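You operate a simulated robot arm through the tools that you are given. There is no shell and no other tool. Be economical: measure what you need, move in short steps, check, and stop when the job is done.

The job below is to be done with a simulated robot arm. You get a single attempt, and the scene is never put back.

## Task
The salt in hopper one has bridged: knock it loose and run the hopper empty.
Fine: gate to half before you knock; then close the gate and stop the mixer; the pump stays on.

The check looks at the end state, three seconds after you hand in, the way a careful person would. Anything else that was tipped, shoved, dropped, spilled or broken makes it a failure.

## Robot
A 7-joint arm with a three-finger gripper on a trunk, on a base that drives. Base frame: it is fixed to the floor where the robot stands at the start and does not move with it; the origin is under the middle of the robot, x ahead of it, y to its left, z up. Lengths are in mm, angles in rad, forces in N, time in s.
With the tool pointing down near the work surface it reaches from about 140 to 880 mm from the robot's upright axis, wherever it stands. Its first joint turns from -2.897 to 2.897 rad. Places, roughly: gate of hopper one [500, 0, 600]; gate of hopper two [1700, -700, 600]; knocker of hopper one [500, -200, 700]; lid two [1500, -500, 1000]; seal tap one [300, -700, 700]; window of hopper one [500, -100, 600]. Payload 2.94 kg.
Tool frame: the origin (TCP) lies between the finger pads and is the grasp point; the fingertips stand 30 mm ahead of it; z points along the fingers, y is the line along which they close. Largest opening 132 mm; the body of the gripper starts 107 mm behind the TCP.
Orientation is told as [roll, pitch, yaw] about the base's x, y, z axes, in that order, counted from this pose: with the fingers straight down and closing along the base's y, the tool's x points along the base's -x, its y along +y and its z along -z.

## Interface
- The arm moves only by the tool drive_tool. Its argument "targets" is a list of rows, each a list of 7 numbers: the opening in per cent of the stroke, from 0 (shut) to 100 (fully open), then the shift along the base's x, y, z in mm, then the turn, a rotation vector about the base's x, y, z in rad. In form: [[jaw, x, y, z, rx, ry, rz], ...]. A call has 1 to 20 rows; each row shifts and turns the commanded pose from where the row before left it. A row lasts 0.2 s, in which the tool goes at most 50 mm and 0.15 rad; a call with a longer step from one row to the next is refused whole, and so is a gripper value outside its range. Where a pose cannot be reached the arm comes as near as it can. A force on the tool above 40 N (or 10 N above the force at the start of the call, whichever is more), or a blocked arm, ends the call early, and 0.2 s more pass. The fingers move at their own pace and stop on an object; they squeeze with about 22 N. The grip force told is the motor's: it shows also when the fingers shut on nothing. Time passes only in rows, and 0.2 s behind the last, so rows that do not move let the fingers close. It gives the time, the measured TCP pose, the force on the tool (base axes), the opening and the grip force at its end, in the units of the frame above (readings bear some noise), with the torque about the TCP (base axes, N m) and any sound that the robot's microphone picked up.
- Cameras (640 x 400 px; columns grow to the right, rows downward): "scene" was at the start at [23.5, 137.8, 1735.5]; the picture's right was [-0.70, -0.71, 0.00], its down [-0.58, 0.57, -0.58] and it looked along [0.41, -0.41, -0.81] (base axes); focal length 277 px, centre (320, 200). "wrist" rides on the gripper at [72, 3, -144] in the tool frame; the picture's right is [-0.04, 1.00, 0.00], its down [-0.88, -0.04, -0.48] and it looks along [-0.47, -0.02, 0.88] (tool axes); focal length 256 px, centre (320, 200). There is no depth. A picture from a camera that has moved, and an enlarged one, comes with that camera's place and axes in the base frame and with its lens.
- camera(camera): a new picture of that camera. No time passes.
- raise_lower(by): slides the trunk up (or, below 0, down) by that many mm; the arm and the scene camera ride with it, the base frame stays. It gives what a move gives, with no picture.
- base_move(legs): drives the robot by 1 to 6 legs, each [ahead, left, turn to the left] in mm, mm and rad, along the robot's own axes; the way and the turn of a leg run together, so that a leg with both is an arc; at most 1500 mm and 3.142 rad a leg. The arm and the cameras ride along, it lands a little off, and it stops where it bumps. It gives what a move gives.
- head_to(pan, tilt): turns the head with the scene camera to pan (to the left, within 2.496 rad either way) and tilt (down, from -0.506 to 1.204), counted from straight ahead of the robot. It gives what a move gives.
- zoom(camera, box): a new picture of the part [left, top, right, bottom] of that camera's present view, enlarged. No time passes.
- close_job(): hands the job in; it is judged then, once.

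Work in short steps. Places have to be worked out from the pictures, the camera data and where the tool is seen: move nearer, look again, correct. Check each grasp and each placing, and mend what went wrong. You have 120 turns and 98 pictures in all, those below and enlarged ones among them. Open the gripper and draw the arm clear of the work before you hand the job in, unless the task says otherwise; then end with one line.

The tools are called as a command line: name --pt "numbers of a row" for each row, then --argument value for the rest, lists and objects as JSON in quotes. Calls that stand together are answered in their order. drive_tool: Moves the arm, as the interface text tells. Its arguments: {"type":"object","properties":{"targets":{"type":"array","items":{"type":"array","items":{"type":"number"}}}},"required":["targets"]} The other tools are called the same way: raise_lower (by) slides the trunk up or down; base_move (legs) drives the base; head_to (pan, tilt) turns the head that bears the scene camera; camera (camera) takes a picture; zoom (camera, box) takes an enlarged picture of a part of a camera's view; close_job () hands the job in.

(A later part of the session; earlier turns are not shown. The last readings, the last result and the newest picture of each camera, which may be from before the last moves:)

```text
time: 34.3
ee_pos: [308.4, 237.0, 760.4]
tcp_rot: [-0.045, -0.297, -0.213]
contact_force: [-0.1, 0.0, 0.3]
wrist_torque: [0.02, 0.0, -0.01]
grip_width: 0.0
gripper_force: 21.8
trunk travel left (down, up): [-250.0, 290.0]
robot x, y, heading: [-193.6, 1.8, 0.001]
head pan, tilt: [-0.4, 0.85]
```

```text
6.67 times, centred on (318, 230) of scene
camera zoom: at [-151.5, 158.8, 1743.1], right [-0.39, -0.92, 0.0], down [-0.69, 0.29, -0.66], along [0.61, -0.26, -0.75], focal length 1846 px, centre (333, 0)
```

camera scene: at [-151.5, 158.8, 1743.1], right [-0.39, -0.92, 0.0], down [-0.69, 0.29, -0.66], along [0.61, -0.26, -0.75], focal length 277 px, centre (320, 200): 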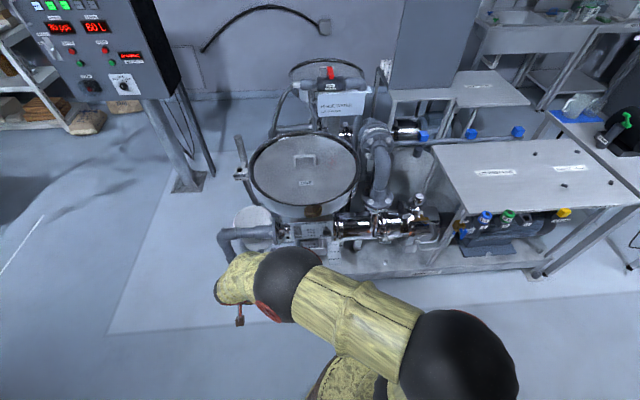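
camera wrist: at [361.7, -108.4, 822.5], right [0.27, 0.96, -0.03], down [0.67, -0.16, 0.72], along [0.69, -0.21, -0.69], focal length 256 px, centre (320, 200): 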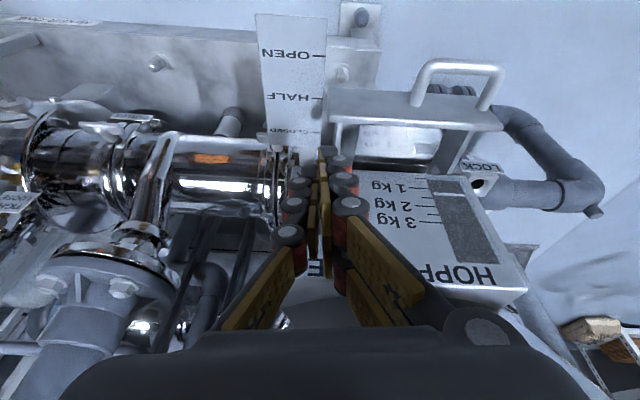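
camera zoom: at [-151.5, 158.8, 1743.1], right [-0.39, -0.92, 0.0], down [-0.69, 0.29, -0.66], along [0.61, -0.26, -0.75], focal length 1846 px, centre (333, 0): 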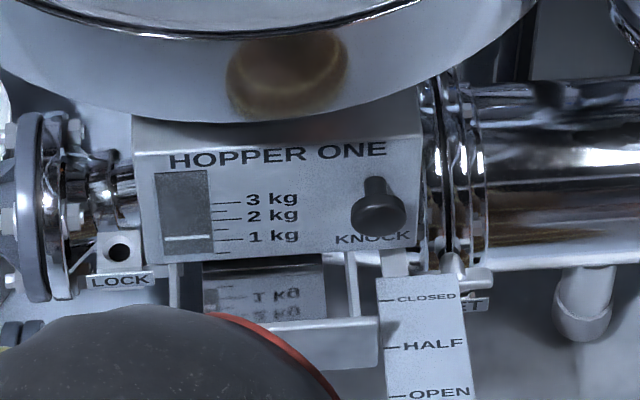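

The knob stands out toward the robot on a stem and did not give to a 45–65 N push, so it may be a pull-and-release hammer. I come back with the fingers part-open to straddle it.

drive_tool --pt "53 0 -45 0 0 0 0" --pt "53 0 -45 0 0 0 0" --pt "53 0 -45 0 0 0 0" --pt "53 10 -45 0 0 0 0" --pt "53 20 -40 0 0 0 0" --pt "53 20 -40 -10 0 0 0" --pt "53 25 -40 -10 0 0 0" --pt "53 25 -40 -10 0 0 0" --pt "53 30 -28 -10 0 0 0" --pt "53 0 0 -10 0 0 0"

camera --camera "wrist"

```text
time: 36.5
ee_pos: [440.1, -128.5, 708.3]
tcp_rot: [-0.046, -0.296, -0.213]
contact_force: [0.5, -0.6, 0.7]
wrist_torque: [0.02, 0.03, -0.01]
grip_width: 70.2
gripper_force: 0.1
trunk travel left (down, up): [-250.0, 290.0]
robot x, y, heading: [-198.6, -0.1, 0.004]
head pan, tilt: [-0.4, 0.85]
```

```text
58 pictures are left
camera wrist: at [333.2, -96.0, 824.4], right [0.26, 0.96, -0.03], down [0.68, -0.16, 0.71], along [0.68, -0.21, -0.7], focal length 256 px, centre (320, 200)
```

wrist: 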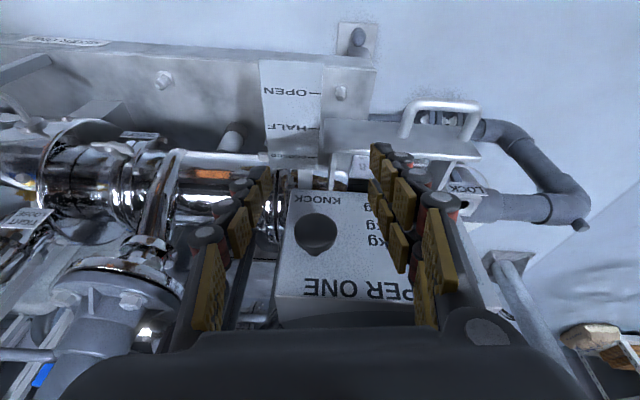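

Better placed now: knob head at about (507, -153, 681). I go down to that height and forward so that the fingers straddle it.

drive_tool --pt "53 0 -4 -13 0 0 0" --pt "53 0 -3 -11 0 0 0" --pt "53 15 -4 0 0 0 0" --pt "53 15 -4 0 0 0 0" --pt "53 15 -4 0 0 0 0" --pt "53 10 -3 0 0 0 0" --pt "53 8 -2 0 0 0 0"

camera --camera "wrist"

```text
time: 38.0
ee_pos: [487.7, -150.5, 680.5]
tcp_rot: [-0.048, -0.279, -0.21]
contact_force: [-6.9, 1.1, -8.7]
wrist_torque: [-0.41, -1.44, 0.06]
grip_width: 70.0
gripper_force: 0.0
trunk travel left (down, up): [-250.0, 290.0]
robot x, y, heading: [-197.1, 2.2, 0.007]
head pan, tilt: [-0.4, 0.85]
stopped in row 7: the force on the tool passed its limit at 53 N (the readings are from after the stop); the commanded pose is now the measured one
```

```text
57 pictures are left
camera wrist: at [383.6, -117.1, 796.6], right [0.26, 0.96, -0.03], down [0.69, -0.17, 0.7], along [0.67, -0.21, -0.71], focal length 256 px, centre (320, 200)
```

wrist: 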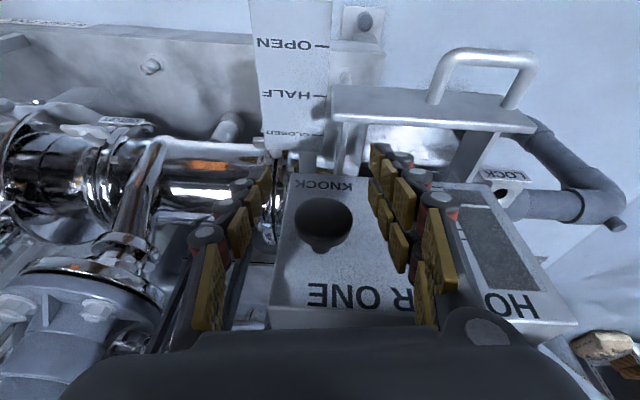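

The torque shows contact about 200 mm above the TCP: the wrist touched the hopper's rim, so my pushes never reached the knob. I draw back and tilt the tool much flatter, to come in under the rim.

drive_tool --pt "53 -20 5 0 0 0 0" --pt "53 -30 8 5 0 0 0" --pt "53 -30 8 10 0 0 0" --pt "53 -20 5 10 -0.034 -0.136 0" --pt "53 -10 3 5 -0.034 -0.136 0" --pt "53 0 0 5 -0.034 -0.136 0" --pt "53 0 0 0 -0.034 -0.136 0" --pt "53 0 0 0 -0.034 -0.136 0" --pt "53 0 0 0 -0.034 -0.136 0"

camera --camera "wrist"

```text
time: 40.0
ee_pos: [388.5, -142.3, 708.9]
tcp_rot: [-0.172, -0.884, -0.184]
contact_force: [0.3, 0.5, 0.2]
wrist_torque: [0.04, 0.05, 0.04]
grip_width: 70.0
gripper_force: 0.0
out of reach, approached as far as the arm can: row 4, 5, 6, 7
trunk travel left (down, up): [-250.0, 290.0]
robot x, y, heading: [-194.9, -2.3, -0.001]
head pan, tilt: [-0.4, 0.85]
```

```text
56 pictures are left
camera wrist: at [241.3, -87.0, 742.5], right [0.34, 0.94, -0.08], down [0.19, 0.01, 0.98], along [0.92, -0.35, -0.18], focal length 256 px, centre (320, 200)
```

wrist: 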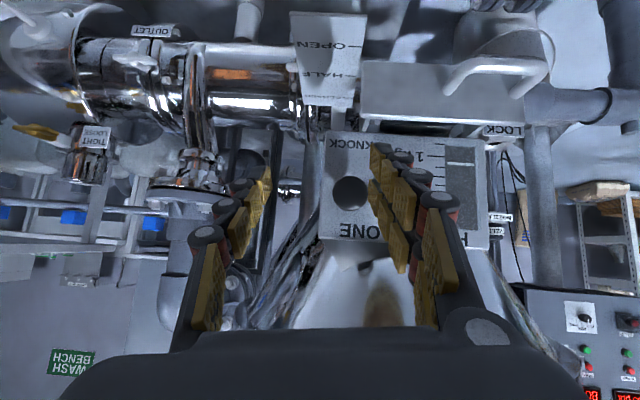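

Now a clear view: the knob at (505, -152, 682). I shut the fingers and line the tips up in front of it.

drive_tool --pt "0 5 3 0 0 0 0" --pt "0 10 3 0 0 0 0" --pt "0 10 3 -3 0 0 0" --pt "0 10 3 -3 0 0 0" --pt "0 10 1 0 0 0 0"

camera --camera "wrist"

```text
time: 41.2
ee_pos: [432.8, -130.1, 702.0]
tcp_rot: [-0.167, -0.882, -0.184]
contact_force: [0.4, -0.2, -0.3]
wrist_torque: [0.01, -0.01, 0.0]
grip_width: 0.1
gripper_force: 14.2
trunk travel left (down, up): [-250.0, 290.0]
robot x, y, heading: [-195.8, 1.3, 0.0]
head pan, tilt: [-0.4, 0.85]
```

```text
55 pictures are left
camera wrist: at [285.2, -75.7, 735.5], right [0.33, 0.94, -0.07], down [0.2, 0.01, 0.98], along [0.92, -0.34, -0.18], focal length 256 px, centre (320, 200)
```

wrist: 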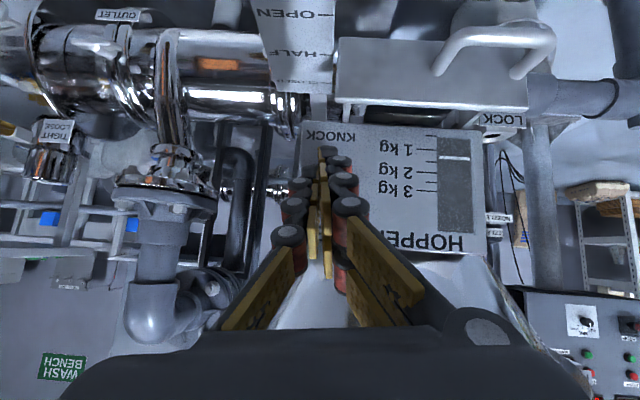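

The fingers cover the knob in line. I advance slowly to contact.

drive_tool --pt "0 7 -2 0 0 0 0" --pt "0 7 -2 0 0 0 0" --pt "0 7 -2 0 0 0 0" --pt "0 7 -2 0 0 0 0" --pt "0 7 -2 0 0 0 0"

```text
time: 42.4
ee_pos: [468.3, -141.5, 702.3]
tcp_rot: [-0.167, -0.88, -0.183]
contact_force: [0.3, 0.7, -0.4]
wrist_torque: [0.01, -0.02, 0.0]
grip_width: 0.0
gripper_force: 22.2
trunk travel left (down, up): [-250.0, 290.0]
robot x, y, heading: [-193.0, 3.6, 0.002]
head pan, tilt: [-0.4, 0.85]
```

No contact yet, so I go on with the push.

drive_tool --pt "0 7 -2 0 0 0 0" --pt "0 7 -2 0 0 0 0" --pt "0 7 -2 0 0 0 0" --pt "0 7 -2 0 0 0 0"

zoom --camera "wrist" --box '[230, 60, 530, 260]'

```text
time: 43.4
ee_pos: [487.3, -146.9, 702.0]
tcp_rot: [-0.168, -0.879, -0.186]
contact_force: [-29.4, 7.1, 29.4]
wrist_torque: [-0.27, -0.67, 0.12]
grip_width: 0.2
gripper_force: 21.5
trunk travel left (down, up): [-250.0, 290.0]
robot x, y, heading: [-195.2, -2.7, -0.002]
head pan, tilt: [-0.4, 0.85]
heard: click
stopped in row 4: the force on the tool passed its limit at 50 N (the readings are from after the stop); the commanded pose is now the measured one
```

```text
2.00 times, centred on (380, 160) of wrist
camera zoom: at [340.4, -92.1, 735.9], right [0.34, 0.94, -0.07], down [0.2, 0.0, 0.98], along [0.92, -0.34, -0.18], focal length 512 px, centre (200, 280)
```

zoom: 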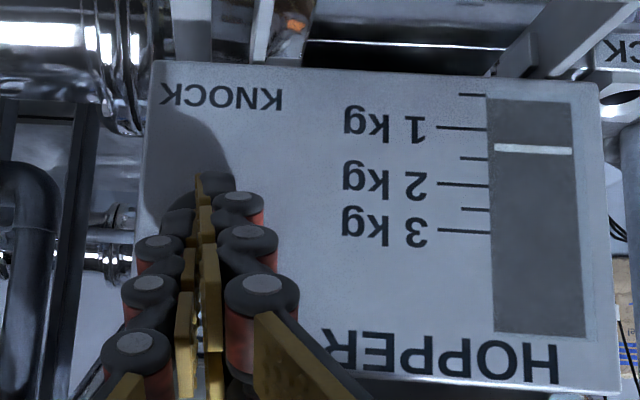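

A click was heard. I ease back a little and see whether the level falls.

drive_tool --pt "0 -10 3 0 0 0 0" --pt "0 -20 6 0 0 0 0" --pt "0 0 0 0 0 0 0" --pt "0 0 0 0 0 0 0" --pt "0 0 0 0 0 0 0" --pt "0 0 0 0 0 0 0"

zoom --camera "wrist" --box '[230, 0, 530, 260]'

```text
time: 44.8
ee_pos: [459.1, -139.5, 700.2]
tcp_rot: [-0.167, -0.876, -0.187]
contact_force: [-0.6, -0.8, 0.9]
wrist_torque: [0.0, -0.01, 0.0]
grip_width: 0.0
gripper_force: 22.4
trunk travel left (down, up): [-250.0, 290.0]
robot x, y, heading: [-196.3, 1.4, 0.003]
head pan, tilt: [-0.4, 0.85]
```

```text
1.54 times, centred on (380, 130) of wrist
camera zoom: at [312.3, -83.0, 734.9], right [0.33, 0.94, -0.07], down [0.2, 0.0, 0.98], along [0.92, -0.34, -0.19], focal length 394 px, centre (228, 308)
```

zoom: 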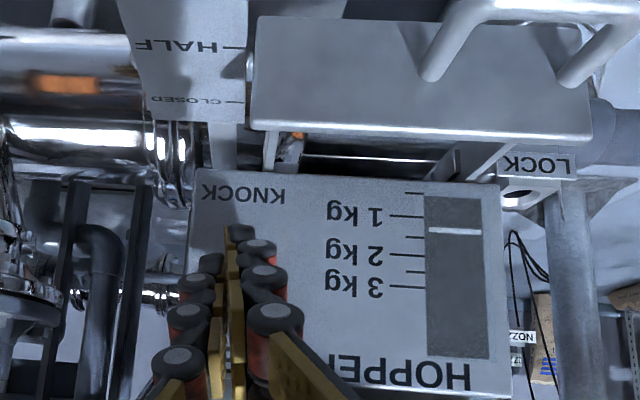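

No clear change yet. I wait some seconds.

drive_tool --pt "0 0 0 0 0 0 0" --pt "0 0 0 0 0 0 0" --pt "0 0 0 0 0 0 0" --pt "0 0 0 0 0 0 0" --pt "0 0 0 0 0 0 0" --pt "0 0 0 0 0 0 0" --pt "0 0 0 0 0 0 0" --pt "0 0 0 0 0 0 0" --pt "0 0 0 0 0 0 0" --pt "0 0 0 0 0 0 0" --pt "0 0 0 0 0 0 0" --pt "0 0 0 0 0 0 0"

zoom --camera "wrist" --box '[230, 0, 530, 260]'

```text
time: 47.4
ee_pos: [458.1, -139.0, 700.6]
tcp_rot: [-0.167, -0.876, -0.187]
contact_force: [0.3, 0.2, 0.3]
wrist_torque: [0.0, 0.04, 0.01]
grip_width: 0.2
gripper_force: 21.7
trunk travel left (down, up): [-250.0, 290.0]
robot x, y, heading: [-195.0, 0.6, -0.002]
head pan, tilt: [-0.4, 0.85]
```

```text
1.54 times, centred on (380, 130) of wrist
camera zoom: at [312.3, -83.0, 734.9], right [0.33, 0.94, -0.07], down [0.2, 0.0, 0.98], along [0.92, -0.34, -0.19], focal length 394 px, centre (228, 308)
```

zoom: 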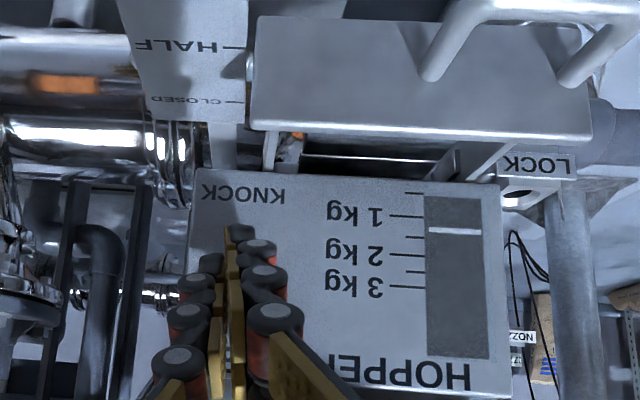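

Still unchanged, so the bridge needs more knocks. I strike again.

drive_tool --pt "0 15 -4 0 0 0 0" --pt "0 14 -4 0 0 0 0" --pt "0 6 -2 0 0 0 0" --pt "0 6 -2 0 0 0 0"

drive_tool --pt "0 -15 4 0 0 0 0" --pt "0 -15 5 0 0 0 0" --pt "0 0 0 0 0 0 0" --pt "0 0 0 0 0 0 0" --pt "0 0 0 0 0 0 0" --pt "0 0 0 0 0 0 0"

zoom --camera "wrist" --box '[230, 0, 530, 260]'

```text
time: 48.1
ee_pos: [485.6, -144.8, 699.7]
tcp_rot: [-0.166, -0.869, -0.185]
contact_force: [-28.6, 8.1, 30.5]
wrist_torque: [-0.26, -0.87, 0.08]
grip_width: 0.0
gripper_force: 22.0
trunk travel left (down, up): [-250.0, 290.0]
robot x, y, heading: [-198.0, 0.8, 0.0]
head pan, tilt: [-0.4, 0.85]
heard: click
stopped in row 3: the force on the tool passed its limit at 49 N (the readings are from after the stop); the commanded pose is now the measured one
```

```text
time: 49.5
ee_pos: [457.9, -137.6, 694.0]
tcp_rot: [-0.166, -0.866, -0.186]
contact_force: [-0.1, 0.2, -0.2]
wrist_torque: [0.0, -0.01, 0.02]
grip_width: 0.0
gripper_force: 22.0
trunk travel left (down, up): [-250.0, 290.0]
robot x, y, heading: [-198.9, 0.6, 0.004]
head pan, tilt: [-0.4, 0.85]
```

```text
1.54 times, centred on (380, 130) of wrist
camera zoom: at [311.3, -82.8, 730.8], right [0.33, 0.94, -0.07], down [0.21, 0.0, 0.98], along [0.92, -0.34, -0.2], focal length 394 px, centre (228, 308)
```

zoom: 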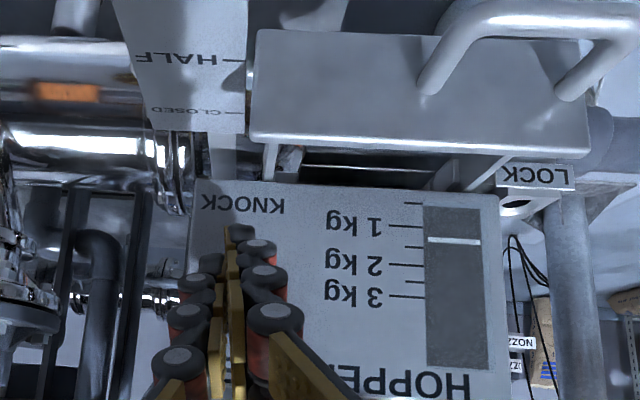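

Another click but no flow yet. I check the panel's salt lamp before knocking on.

zoom --camera "scene" --box '[10, 0, 186, 110]'

drive_tool --pt "0 5 -2 6 0 0 0" --pt "0 15 -4 0 0 0 0" --pt "0 12 -3 0 0 0 0" --pt "0 10 -3 0 0 0 0"

drive_tool --pt "0 -20 5 3 0 0 0" --pt "0 0 0 0 0 0 0" --pt "0 20 -5 0 0 0 0" --pt "0 8 -2 0 0 0 0"

zoom --camera "wrist" --box '[230, 0, 530, 260]'

```text
3.64 times, centred on (98, 55) of scene
camera zoom: at [-152.8, 158.9, 1743.1], right [-0.39, -0.92, 0.0], down [-0.69, 0.29, -0.66], along [0.61, -0.26, -0.75], focal length 1007 px, centre (1127, 727)
```

zoom: 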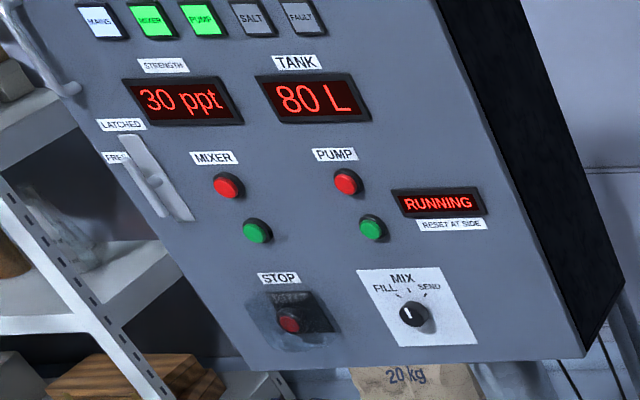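

```text
time: 50.5
ee_pos: [487.0, -146.3, 701.0]
tcp_rot: [-0.165, -0.866, -0.187]
contact_force: [-28.4, 7.8, 29.7]
wrist_torque: [-0.18, -0.71, 0.03]
grip_width: 0.2
gripper_force: 22.2
trunk travel left (down, up): [-250.0, 290.0]
robot x, y, heading: [-196.3, 3.0, -0.002]
head pan, tilt: [-0.4, 0.85]
heard: click
stopped in row 4: the force on the tool passed its limit at 48 N (the readings are from after the stop); the commanded pose is now the measured one
```

```text
time: 51.5
ee_pos: [486.7, -146.9, 701.6]
tcp_rot: [-0.167, -0.857, -0.187]
contact_force: [-33.8, 8.7, 35.6]
wrist_torque: [-0.14, -0.86, -0.03]
grip_width: 0.0
gripper_force: 22.1
trunk travel left (down, up): [-250.0, 290.0]
robot x, y, heading: [-194.1, 1.8, -0.003]
head pan, tilt: [-0.4, 0.85]
heard: click
stopped in row 4: the force on the tool passed its limit at 61 N (the readings are from after the stop); the commanded pose is now the measured one
```

```text
1.54 times, centred on (380, 130) of wrist
camera zoom: at [341.1, -92.0, 739.3], right [0.33, 0.94, -0.08], down [0.22, 0.0, 0.98], along [0.92, -0.34, -0.21], focal length 394 px, centre (228, 308)
```

zoom: 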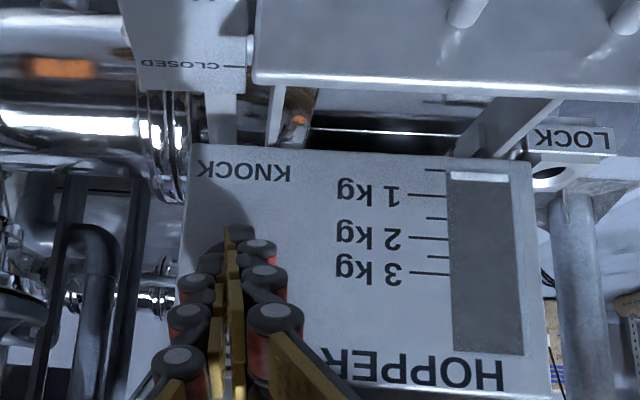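

The level has dropped to about 0.6 kg: the bridge has broken and the salt runs. I ease back and watch.

drive_tool --pt "0 -20 6 0 0 0 0" --pt "0 -20 6 0 0 0 0" --pt "0 0 0 0 0 0 0" --pt "0 0 0 0 0 0 0" --pt "0 0 0 0 0 0 0" --pt "0 0 0 0 0 0 0" --pt "0 0 0 0 0 0 0" --pt "0 0 0 0 0 0 0" --pt "0 0 0 0 0 0 0" --pt "0 0 0 0 0 0 0"

zoom --camera "wrist" --box '[230, 0, 530, 260]'

zoom --camera "scene" --box '[10, 0, 186, 110]'

```text
time: 53.7
ee_pos: [450.6, -135.6, 695.2]
tcp_rot: [-0.167, -0.853, -0.189]
contact_force: [-1.0, 0.0, -0.4]
wrist_torque: [0.02, 0.0, 0.0]
grip_width: 0.0
gripper_force: 22.3
trunk travel left (down, up): [-250.0, 290.0]
robot x, y, heading: [-196.6, 2.4, 0.001]
head pan, tilt: [-0.4, 0.85]
```

```text
1.54 times, centred on (380, 130) of wrist
camera zoom: at [304.7, -80.6, 734.4], right [0.33, 0.94, -0.08], down [0.22, 0.0, 0.97], along [0.92, -0.34, -0.21], focal length 394 px, centre (228, 308)
```

zoom: 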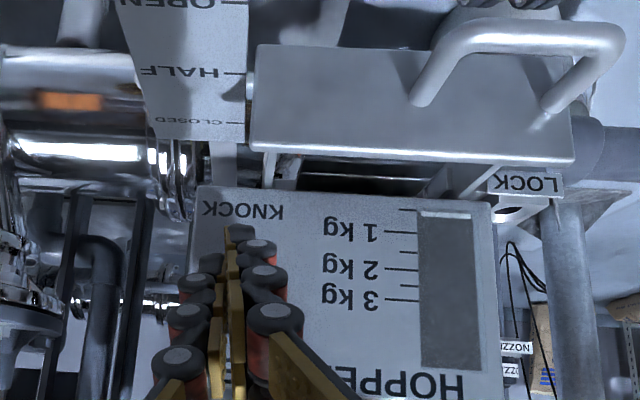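

```text
3.64 times, centred on (98, 55) of scene
camera zoom: at [-153.7, 159.2, 1743.1], right [-0.39, -0.92, 0.0], down [-0.69, 0.29, -0.66], along [0.61, -0.26, -0.75], focal length 1007 px, centre (1127, 727)
```

zoom: 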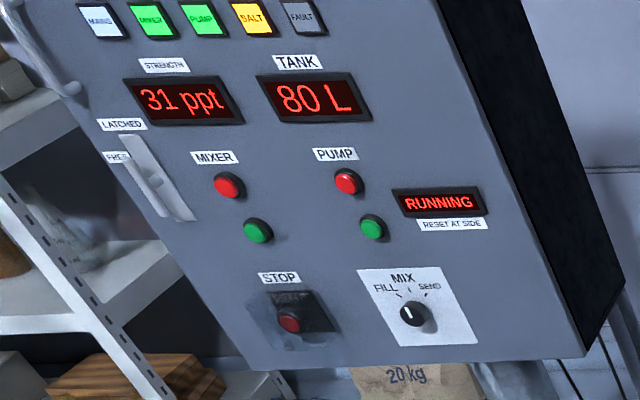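

The SALT lamp is on and strength rises. While it runs, I bring the shut fingers in front of the gate plate, left of the handle, without touching.

drive_tool --pt "0 -20 10 0 0 0 0" --pt "0 -20 15 0 0 0 0" --pt "0 -10 20 -15 0 0 0" --pt "0 0 20 -25 0 0 0" --pt "0 0 18 -25 0 0 0" --pt "0 0 0 -15 0 0 0" --pt "0 0 0 0 0 0 0" --pt "0 0 0 0 0 0 0" --pt "0 0 0 0 0 0 0" --pt "0 0 0 0 0 0 0" --pt "0 0 0 0 0 0 0" --pt "0 0 0 0 0 0 0" --pt "0 0 0 0 0 0 0" --pt "0 0 0 0 0 0 0" --pt "0 0 0 0 0 0 0"

camera --camera "wrist"

zoom --camera "scene" --box '[10, 0, 186, 110]'

```text
time: 56.9
ee_pos: [401.5, -53.3, 620.0]
tcp_rot: [-0.167, -0.852, -0.19]
contact_force: [-0.8, 0.0, -0.4]
wrist_torque: [0.01, -0.02, 0.0]
grip_width: 0.0
gripper_force: 22.4
trunk travel left (down, up): [-250.0, 290.0]
robot x, y, heading: [-201.7, 0.1, 0.002]
head pan, tilt: [-0.4, 0.85]
```

```text
46 pictures are left
camera wrist: at [256.5, 2.3, 657.4], right [0.33, 0.94, -0.08], down [0.22, 0.0, 0.97], along [0.92, -0.34, -0.21], focal length 256 px, centre (320, 200)
```

wrist: 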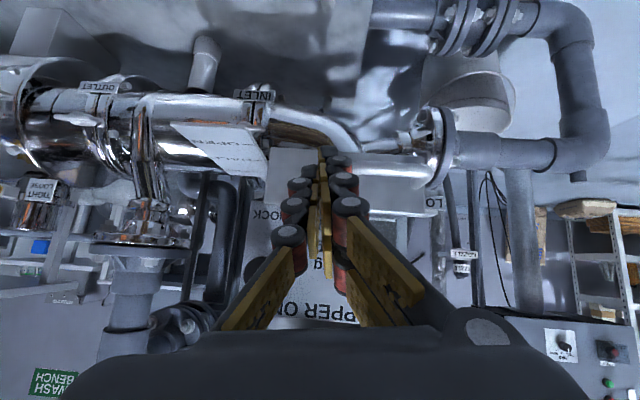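

```text
3.64 times, centred on (98, 55) of scene
camera zoom: at [-153.7, 159.3, 1743.1], right [-0.39, -0.92, 0.0], down [-0.69, 0.29, -0.66], along [0.61, -0.26, -0.75], focal length 1007 px, centre (1127, 727)
```

zoom: 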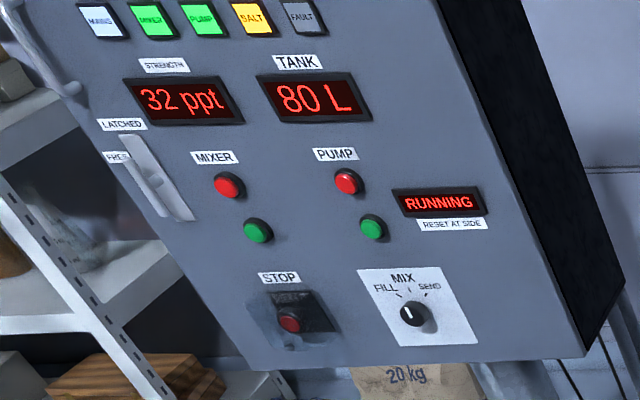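

It runs slowly, about 25 g/s. I wait some 20 s more and look again.

drive_tool --pt "0 0 0 0 0 0 0" --pt "0 0 0 0 0 0 0" --pt "0 0 0 0 0 0 0" --pt "0 0 0 0 0 0 0" --pt "0 0 0 0 0 0 0" --pt "0 0 0 0 0 0 0" --pt "0 0 0 0 0 0 0" --pt "0 0 0 0 0 0 0" --pt "0 0 0 0 0 0 0" --pt "0 0 0 0 0 0 0" --pt "0 0 0 0 0 0 0" --pt "0 0 0 0 0 0 0" --pt "0 0 0 0 0 0 0" --pt "0 0 0 0 0 0 0" --pt "0 0 0 0 0 0 0" --pt "0 0 0 0 0 0 0" --pt "0 0 0 0 0 0 0" --pt "0 0 0 0 0 0 0" --pt "0 0 0 0 0 0 0" --pt "0 0 0 0 0 0 0"

drive_tool --pt "0 0 0 0 0 0 0" --pt "0 0 0 0 0 0 0" --pt "0 0 0 0 0 0 0" --pt "0 0 0 0 0 0 0" --pt "0 0 0 0 0 0 0" --pt "0 0 0 0 0 0 0" --pt "0 0 0 0 0 0 0" --pt "0 0 0 0 0 0 0" --pt "0 0 0 0 0 0 0" --pt "0 0 0 0 0 0 0" --pt "0 0 0 0 0 0 0" --pt "0 0 0 0 0 0 0" --pt "0 0 0 0 0 0 0" --pt "0 0 0 0 0 0 0" --pt "0 0 0 0 0 0 0" --pt "0 0 0 0 0 0 0" --pt "0 0 0 0 0 0 0" --pt "0 0 0 0 0 0 0" --pt "0 0 0 0 0 0 0" --pt "0 0 0 0 0 0 0"

drive_tool --pt "0 0 0 0 0 0 0" --pt "0 0 0 0 0 0 0" --pt "0 0 0 0 0 0 0" --pt "0 0 0 0 0 0 0" --pt "0 0 0 0 0 0 0" --pt "0 0 0 0 0 0 0" --pt "0 0 0 0 0 0 0" --pt "0 0 0 0 0 0 0" --pt "0 0 0 0 0 0 0" --pt "0 0 0 0 0 0 0" --pt "0 0 0 0 0 0 0" --pt "0 0 0 0 0 0 0" --pt "0 0 0 0 0 0 0" --pt "0 0 0 0 0 0 0" --pt "0 0 0 0 0 0 0" --pt "0 0 0 0 0 0 0" --pt "0 0 0 0 0 0 0" --pt "0 0 0 0 0 0 0" --pt "0 0 0 0 0 0 0" --pt "0 0 0 0 0 0 0"

drive_tool --pt "0 0 0 0 0 0 0" --pt "0 0 0 0 0 0 0" --pt "0 0 0 0 0 0 0" --pt "0 0 0 0 0 0 0" --pt "0 0 0 0 0 0 0" --pt "0 0 0 0 0 0 0" --pt "0 0 0 0 0 0 0" --pt "0 0 0 0 0 0 0" --pt "0 0 0 0 0 0 0" --pt "0 0 0 0 0 0 0" --pt "0 0 0 0 0 0 0" --pt "0 0 0 0 0 0 0" --pt "0 0 0 0 0 0 0" --pt "0 0 0 0 0 0 0" --pt "0 0 0 0 0 0 0" --pt "0 0 0 0 0 0 0" --pt "0 0 0 0 0 0 0" --pt "0 0 0 0 0 0 0" --pt "0 0 0 0 0 0 0" --pt "0 0 0 0 0 0 0"

camera --camera "scene"

zoom --camera "scene" --box '[10, 0, 186, 110]'

```text
time: 61.1
ee_pos: [401.5, -53.4, 619.2]
tcp_rot: [-0.166, -0.852, -0.188]
contact_force: [0.1, 0.5, 0.1]
wrist_torque: [0.03, 0.01, -0.01]
grip_width: 0.0
gripper_force: 22.3
trunk travel left (down, up): [-250.0, 290.0]
robot x, y, heading: [-198.2, 5.9, -0.001]
head pan, tilt: [-0.4, 0.85]
```

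```text
time: 65.3
ee_pos: [402.9, -53.7, 618.5]
tcp_rot: [-0.165, -0.852, -0.189]
contact_force: [-0.1, 0.3, -0.4]
wrist_torque: [-0.02, 0.0, -0.03]
grip_width: 0.1
gripper_force: 21.9
trunk travel left (down, up): [-250.0, 290.0]
robot x, y, heading: [-199.7, -4.3, 0.001]
head pan, tilt: [-0.4, 0.85]
```

```text
time: 69.5
ee_pos: [401.2, -51.8, 619.3]
tcp_rot: [-0.166, -0.85, -0.189]
contact_force: [-0.4, -0.3, 0.6]
wrist_torque: [-0.03, 0.02, -0.01]
grip_width: 0.2
gripper_force: 21.9
trunk travel left (down, up): [-250.0, 290.0]
robot x, y, heading: [-199.2, -2.4, 0.003]
head pan, tilt: [-0.4, 0.85]
```

```text
time: 73.7
ee_pos: [403.6, -53.2, 618.7]
tcp_rot: [-0.166, -0.852, -0.189]
contact_force: [0.3, -0.2, -0.9]
wrist_torque: [0.01, 0.01, 0.01]
grip_width: 0.0
gripper_force: 21.6
trunk travel left (down, up): [-250.0, 290.0]
robot x, y, heading: [-200.6, 3.1, 0.007]
head pan, tilt: [-0.4, 0.85]
```

```text
44 pictures are left
camera scene: at [-153.7, 159.3, 1743.1], right [-0.39, -0.92, 0.0], down [-0.69, 0.29, -0.66], along [0.61, -0.26, -0.75], focal length 277 px, centre (320, 200)
```

scene: 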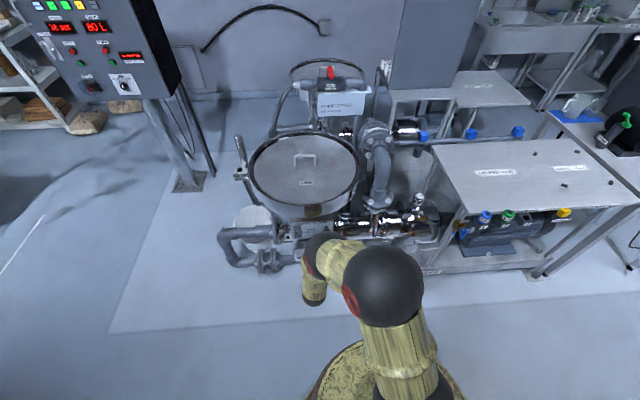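

```text
3.64 times, centred on (98, 55) of scene
camera zoom: at [-153.7, 159.3, 1743.1], right [-0.39, -0.92, 0.0], down [-0.69, 0.29, -0.66], along [0.61, -0.26, -0.75], focal length 1007 px, centre (1127, 727)
```

zoom: 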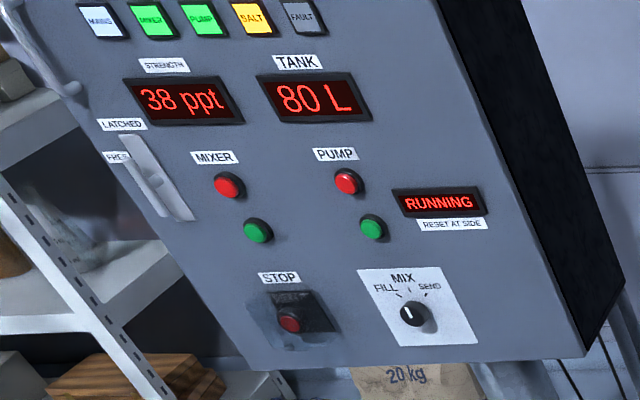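

It is still flowing, 38 ppt now. I wait about 21 s more.

drive_tool --pt "0 0 0 0 0 0 0" --pt "0 0 0 0 0 0 0" --pt "0 0 0 0 0 0 0" --pt "0 0 0 0 0 0 0" --pt "0 0 0 0 0 0 0" --pt "0 0 0 0 0 0 0" --pt "0 0 0 0 0 0 0" --pt "0 0 0 0 0 0 0" --pt "0 0 0 0 0 0 0" --pt "0 0 0 0 0 0 0" --pt "0 0 0 0 0 0 0" --pt "0 0 0 0 0 0 0" --pt "0 0 0 0 0 0 0" --pt "0 0 0 0 0 0 0" --pt "0 0 0 0 0 0 0" --pt "0 0 0 0 0 0 0" --pt "0 0 0 0 0 0 0" --pt "0 0 0 0 0 0 0" --pt "0 0 0 0 0 0 0" --pt "0 0 0 0 0 0 0"

drive_tool --pt "0 0 0 0 0 0 0" --pt "0 0 0 0 0 0 0" --pt "0 0 0 0 0 0 0" --pt "0 0 0 0 0 0 0" --pt "0 0 0 0 0 0 0" --pt "0 0 0 0 0 0 0" --pt "0 0 0 0 0 0 0" --pt "0 0 0 0 0 0 0" --pt "0 0 0 0 0 0 0" --pt "0 0 0 0 0 0 0" --pt "0 0 0 0 0 0 0" --pt "0 0 0 0 0 0 0" --pt "0 0 0 0 0 0 0" --pt "0 0 0 0 0 0 0" --pt "0 0 0 0 0 0 0" --pt "0 0 0 0 0 0 0" --pt "0 0 0 0 0 0 0" --pt "0 0 0 0 0 0 0" --pt "0 0 0 0 0 0 0" --pt "0 0 0 0 0 0 0"

drive_tool --pt "0 0 0 0 0 0 0" --pt "0 0 0 0 0 0 0" --pt "0 0 0 0 0 0 0" --pt "0 0 0 0 0 0 0" --pt "0 0 0 0 0 0 0" --pt "0 0 0 0 0 0 0" --pt "0 0 0 0 0 0 0" --pt "0 0 0 0 0 0 0" --pt "0 0 0 0 0 0 0" --pt "0 0 0 0 0 0 0" --pt "0 0 0 0 0 0 0" --pt "0 0 0 0 0 0 0" --pt "0 0 0 0 0 0 0" --pt "0 0 0 0 0 0 0" --pt "0 0 0 0 0 0 0" --pt "0 0 0 0 0 0 0" --pt "0 0 0 0 0 0 0" --pt "0 0 0 0 0 0 0" --pt "0 0 0 0 0 0 0" --pt "0 0 0 0 0 0 0"

drive_tool --pt "0 0 0 0 0 0 0" --pt "0 0 0 0 0 0 0" --pt "0 0 0 0 0 0 0" --pt "0 0 0 0 0 0 0" --pt "0 0 0 0 0 0 0" --pt "0 0 0 0 0 0 0" --pt "0 0 0 0 0 0 0" --pt "0 0 0 0 0 0 0" --pt "0 0 0 0 0 0 0" --pt "0 0 0 0 0 0 0" --pt "0 0 0 0 0 0 0" --pt "0 0 0 0 0 0 0" --pt "0 0 0 0 0 0 0" --pt "0 0 0 0 0 0 0" --pt "0 0 0 0 0 0 0" --pt "0 0 0 0 0 0 0" --pt "0 0 0 0 0 0 0" --pt "0 0 0 0 0 0 0" --pt "0 0 0 0 0 0 0" --pt "0 0 0 0 0 0 0"

drive_tool --pt "0 0 0 0 0 0 0" --pt "0 0 0 0 0 0 0" --pt "0 0 0 0 0 0 0" --pt "0 0 0 0 0 0 0" --pt "0 0 0 0 0 0 0" --pt "0 0 0 0 0 0 0" --pt "0 0 0 0 0 0 0" --pt "0 0 0 0 0 0 0" --pt "0 0 0 0 0 0 0" --pt "0 0 0 0 0 0 0" --pt "0 0 0 0 0 0 0" --pt "0 0 0 0 0 0 0" --pt "0 0 0 0 0 0 0" --pt "0 0 0 0 0 0 0" --pt "0 0 0 0 0 0 0" --pt "0 0 0 0 0 0 0" --pt "0 0 0 0 0 0 0" --pt "0 0 0 0 0 0 0" --pt "0 0 0 0 0 0 0" --pt "0 0 0 0 0 0 0"

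zoom --camera "scene" --box '[10, 0, 186, 110]'

```text
time: 77.9
ee_pos: [402.4, -53.1, 618.6]
tcp_rot: [-0.165, -0.852, -0.189]
contact_force: [0.2, -0.3, 0.0]
wrist_torque: [-0.03, -0.05, 0.01]
grip_width: 0.0
gripper_force: 21.7
trunk travel left (down, up): [-250.0, 290.0]
robot x, y, heading: [-198.7, 1.2, -0.005]
head pan, tilt: [-0.4, 0.85]
```

```text
time: 82.1
ee_pos: [402.8, -52.8, 620.1]
tcp_rot: [-0.166, -0.852, -0.188]
contact_force: [0.3, 0.0, -0.1]
wrist_torque: [0.0, -0.03, 0.01]
grip_width: 0.0
gripper_force: 22.1
trunk travel left (down, up): [-250.0, 290.0]
robot x, y, heading: [-195.9, 3.3, 0.003]
head pan, tilt: [-0.4, 0.85]
```

```text
time: 86.3
ee_pos: [403.4, -54.0, 618.8]
tcp_rot: [-0.165, -0.852, -0.19]
contact_force: [-0.2, -0.4, 0.8]
wrist_torque: [0.01, -0.02, 0.0]
grip_width: 0.1
gripper_force: 22.0
trunk travel left (down, up): [-250.0, 290.0]
robot x, y, heading: [-197.5, 2.1, -0.004]
head pan, tilt: [-0.4, 0.85]
```

```text
time: 90.5
ee_pos: [402.0, -52.5, 620.2]
tcp_rot: [-0.166, -0.851, -0.189]
contact_force: [0.0, 0.3, -0.2]
wrist_torque: [0.0, 0.0, 0.01]
grip_width: 0.0
gripper_force: 22.4
trunk travel left (down, up): [-250.0, 290.0]
robot x, y, heading: [-197.3, 1.4, 0.0]
head pan, tilt: [-0.4, 0.85]
```

```text
time: 94.7
ee_pos: [401.7, -53.1, 619.2]
tcp_rot: [-0.166, -0.853, -0.189]
contact_force: [0.8, -0.4, 0.0]
wrist_torque: [0.0, -0.02, 0.01]
grip_width: 0.1
gripper_force: 22.0
trunk travel left (down, up): [-250.0, 290.0]
robot x, y, heading: [-194.6, 0.6, 0.003]
head pan, tilt: [-0.4, 0.85]
```

```text
3.64 times, centred on (98, 55) of scene
camera zoom: at [-153.7, 159.3, 1743.1], right [-0.39, -0.92, 0.0], down [-0.69, 0.29, -0.66], along [0.61, -0.26, -0.75], focal length 1007 px, centre (1127, 727)
```

zoom: 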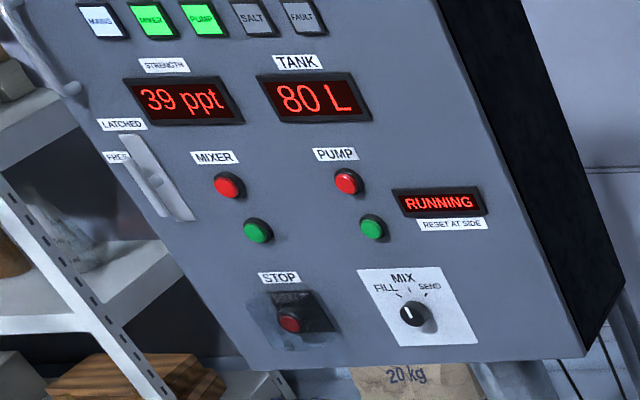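

The SALT lamp is off at 39 ppt. I must see whether the hopper is truly empty or bridged again, so I lift to look at the window.

drive_tool --pt "0 -5 0 40 0 0 0" --pt "0 0 0 40 0 0 0"

zoom --camera "wrist" --box '[200, 40, 520, 300]'

```text
time: 95.3
ee_pos: [394.9, -53.9, 698.3]
tcp_rot: [-0.165, -0.85, -0.188]
contact_force: [-1.5, 0.0, -1.0]
wrist_torque: [-0.02, -0.05, 0.02]
grip_width: 0.0
gripper_force: 22.1
trunk travel left (down, up): [-250.0, 290.0]
robot x, y, heading: [-198.5, 0.6, -0.0]
head pan, tilt: [-0.4, 0.85]
```

```text
1.54 times, centred on (360, 170) of wrist
camera zoom: at [248.3, 1.2, 736.4], right [0.33, 0.94, -0.08], down [0.23, 0.0, 0.97], along [0.92, -0.34, -0.21], focal length 394 px, centre (258, 246)
```

zoom: 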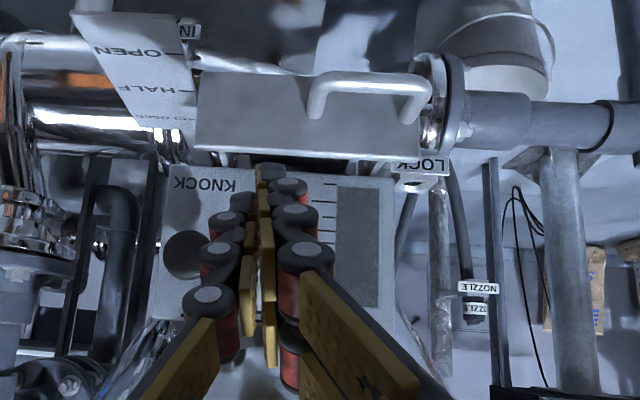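

zoom --camera "wrist" --box '[390, 140, 470, 250]'

```text
3.64 times, centred on (430, 195) of wrist
camera zoom: at [248.3, 1.2, 736.4], right [0.33, 0.94, -0.08], down [0.23, 0.0, 0.97], along [0.92, -0.34, -0.21], focal length 931 px, centre (-80, 218)
```

zoom: 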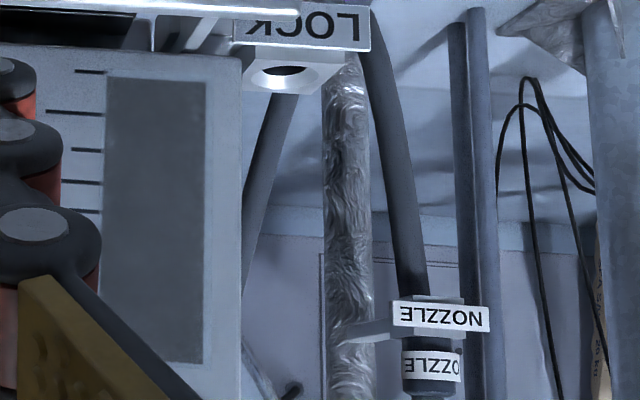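

The window is empty: no level mark, lamp off. Now I close the gate by pushing the front plate left of the handle.

drive_tool --pt "0 0 0 -43 0 0 0" --pt "0 0 0 -43 0 0 0" --pt "0 15 -4 0 0 0 0" --pt "0 15 -4 0 0 0 0" --pt "0 10 -3 0 0 0 0" --pt "0 10 -3 0 0 0 0" --pt "0 10 -3 0 0 0 0" --pt "0 10 -3 0 0 0 0"

camera --camera "wrist"

```text
time: 97.1
ee_pos: [462.0, -73.0, 610.7]
tcp_rot: [-0.166, -0.85, -0.187]
contact_force: [-1.8, 1.7, -0.4]
wrist_torque: [0.01, 0.06, 0.03]
grip_width: 0.0
gripper_force: 22.1
trunk travel left (down, up): [-250.0, 290.0]
robot x, y, heading: [-196.2, 1.4, 0.002]
head pan, tilt: [-0.4, 0.85]
```

```text
39 pictures are left
camera wrist: at [316.7, -18.2, 649.0], right [0.33, 0.94, -0.08], down [0.23, 0.0, 0.97], along [0.92, -0.34, -0.21], focal length 256 px, centre (320, 200)
```

wrist: 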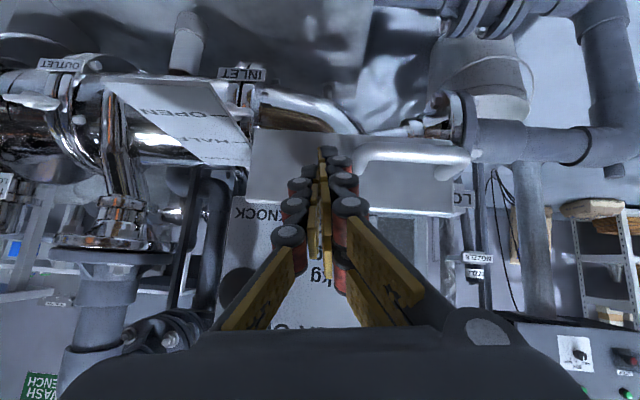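

The fingertips are just at the plate, clear of the handle. I push on in small steps until the stop.

drive_tool --pt "0 6 -1.7 0 0 0 0" --pt "0 6 -1.7 0 0 0 0" --pt "0 6 -1.7 0 0 0 0" --pt "0 6 -1.7 0 0 0 0" --pt "0 6 -1.7 0 0 0 0" --pt "0 5 -1.5 0 0 0 0"

zoom --camera "wrist" --box '[80, 60, 480, 310]'

```text
time: 98.5
ee_pos: [495.5, -81.7, 611.1]
tcp_rot: [-0.166, -0.847, -0.186]
contact_force: [-29.3, 11.9, 9.7]
wrist_torque: [-0.03, -0.3, 0.21]
grip_width: 0.2
gripper_force: 21.8
trunk travel left (down, up): [-250.0, 290.0]
robot x, y, heading: [-200.5, 0.4, 0.006]
head pan, tilt: [-0.4, 0.85]
```

```text
1.60 times, centred on (280, 185) of wrist
camera zoom: at [349.6, -27.1, 649.8], right [0.33, 0.94, -0.08], down [0.23, 0.0, 0.97], along [0.92, -0.34, -0.22], focal length 410 px, centre (384, 224)
```

zoom: 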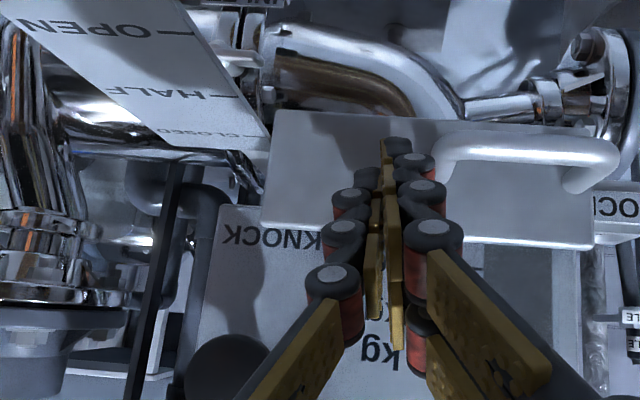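

The slide moves against about 30 N and nears CLOSED. I keep on until it stops.

drive_tool --pt "0 5 -1.5 0 0 0 0" --pt "0 5 -1.5 0 0 0 0" --pt "0 5 -1.5 0 0 0 0" --pt "0 5 -1.5 0 0 0 0"

zoom --camera "wrist" --box '[80, 60, 480, 310]'

```text
time: 98.8
ee_pos: [495.3, -82.9, 606.7]
tcp_rot: [-0.169, -0.84, -0.183]
contact_force: [-5.6, 1.2, -2.3]
wrist_torque: [0.03, 0.11, 0.04]
grip_width: 0.2
gripper_force: 22.6
trunk travel left (down, up): [-250.0, 290.0]
robot x, y, heading: [-199.8, 0.8, 0.003]
head pan, tilt: [-0.4, 0.85]
stopped in row 1: the force on the tool passed its limit at 48 N (the readings are from after the stop); the commanded pose is now the measured one
```

```text
1.60 times, centred on (280, 185) of wrist
camera zoom: at [349.3, -27.2, 646.9], right [0.33, 0.94, -0.08], down [0.24, 0.0, 0.97], along [0.91, -0.34, -0.22], focal length 410 px, centre (384, 224)
```

zoom: 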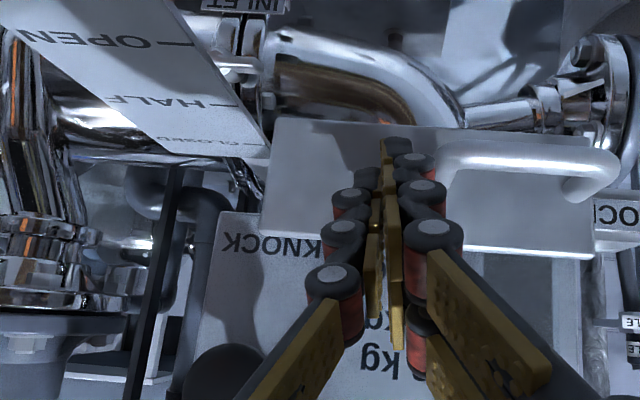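

It hit a stop. I draw back and lift to read the scale from above.

drive_tool --pt "0 -25 7 0 0 0 0" --pt "0 -25 7 20 0.034 0.136 0" --pt "0 -25 0 40 0.034 0.136 0" --pt "0 -15 0 40 0.034 0.136 0" --pt "0 0 -10 30 0.034 0.136 0" --pt "0 0 -10 20 0 0 0"

camera --camera "wrist"

```text
time: 100.2
ee_pos: [406.2, -90.6, 760.2]
tcp_rot: [-0.132, -0.284, -0.202]
contact_force: [1.8, -0.1, 0.7]
wrist_torque: [0.02, 0.16, 0.01]
grip_width: 0.0
gripper_force: 22.3
trunk travel left (down, up): [-250.0, 290.0]
robot x, y, heading: [-199.8, 2.8, 0.002]
head pan, tilt: [-0.4, 0.85]
```

```text
36 pictures are left
camera wrist: at [304.1, -47.0, 875.5], right [0.28, 0.95, -0.11], down [0.7, -0.12, 0.7], along [0.66, -0.27, -0.7], focal length 256 px, centre (320, 200)
```

wrist: 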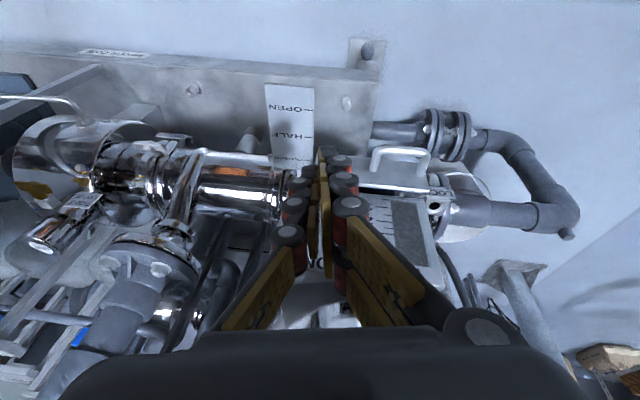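

Fingers hide the slide's edge, so I open them and look closer.

drive_tool --pt "100 0 0 0 0 0 0" --pt "100 0 0 0 0 0 0" --pt "100 0 0 0 0 0 0" --pt "100 0 0 0 0 0 0" --pt "100 0 0 0 0 0 0" --pt "100 0 0 0 0 0 0" --pt "100 0 0 0 0 0 0"

zoom --camera "wrist" --box '[250, 75, 460, 275]'

```text
time: 101.8
ee_pos: [406.3, -90.7, 759.1]
tcp_rot: [-0.132, -0.282, -0.206]
contact_force: [0.9, -0.4, 0.3]
wrist_torque: [-0.03, 0.0, 0.01]
grip_width: 113.9
gripper_force: 0.1
trunk travel left (down, up): [-250.0, 290.0]
robot x, y, heading: [-197.8, -1.1, 0.004]
head pan, tilt: [-0.4, 0.85]
```

```text
2.00 times, centred on (355, 175) of wrist
camera zoom: at [304.1, -47.0, 875.0], right [0.28, 0.95, -0.12], down [0.7, -0.12, 0.7], along [0.66, -0.28, -0.7], focal length 512 px, centre (250, 250)
```

zoom: 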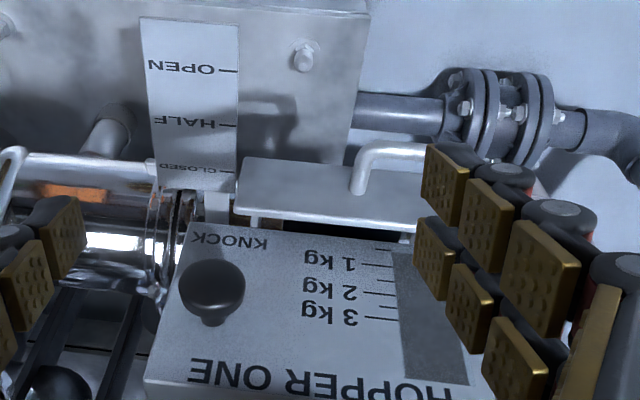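

The slide's edge now reads CLOSED by the same sighting. To be sure it is home, I push once more on the handle's crossbar with shut fingers.

drive_tool --pt "0 0 30 0 0 0 0" --pt "0 0 30 -20 0 0 0" --pt "0 10 25 -35 0 0 0" --pt "0 10 0 -40 0 0 0" --pt "0 10 0 -40 0 0 0" --pt "0 5 0 -10 0 0 0" --pt "0 0 0 0 0 0 0"

camera --camera "wrist"

```text
time: 103.4
ee_pos: [441.9, -2.3, 613.1]
tcp_rot: [-0.132, -0.283, -0.203]
contact_force: [-0.7, -0.4, 1.1]
wrist_torque: [0.01, 0.03, 0.02]
grip_width: 0.2
gripper_force: 3.1
trunk travel left (down, up): [-250.0, 290.0]
robot x, y, heading: [-199.3, -1.8, 0.009]
head pan, tilt: [-0.4, 0.85]
```

```text
34 pictures are left
camera wrist: at [338.8, 41.3, 728.0], right [0.28, 0.95, -0.12], down [0.7, -0.12, 0.7], along [0.66, -0.28, -0.7], focal length 256 px, centre (320, 200)
```

wrist: 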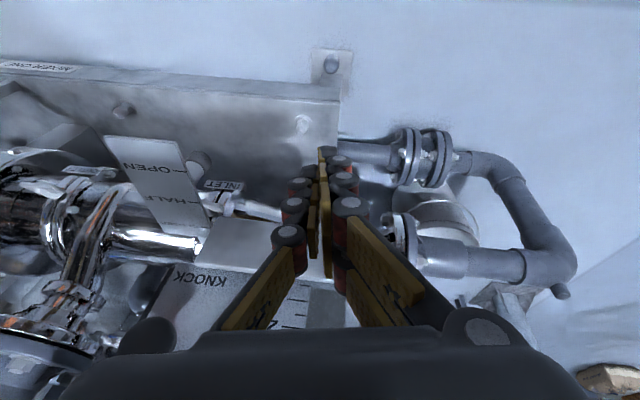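

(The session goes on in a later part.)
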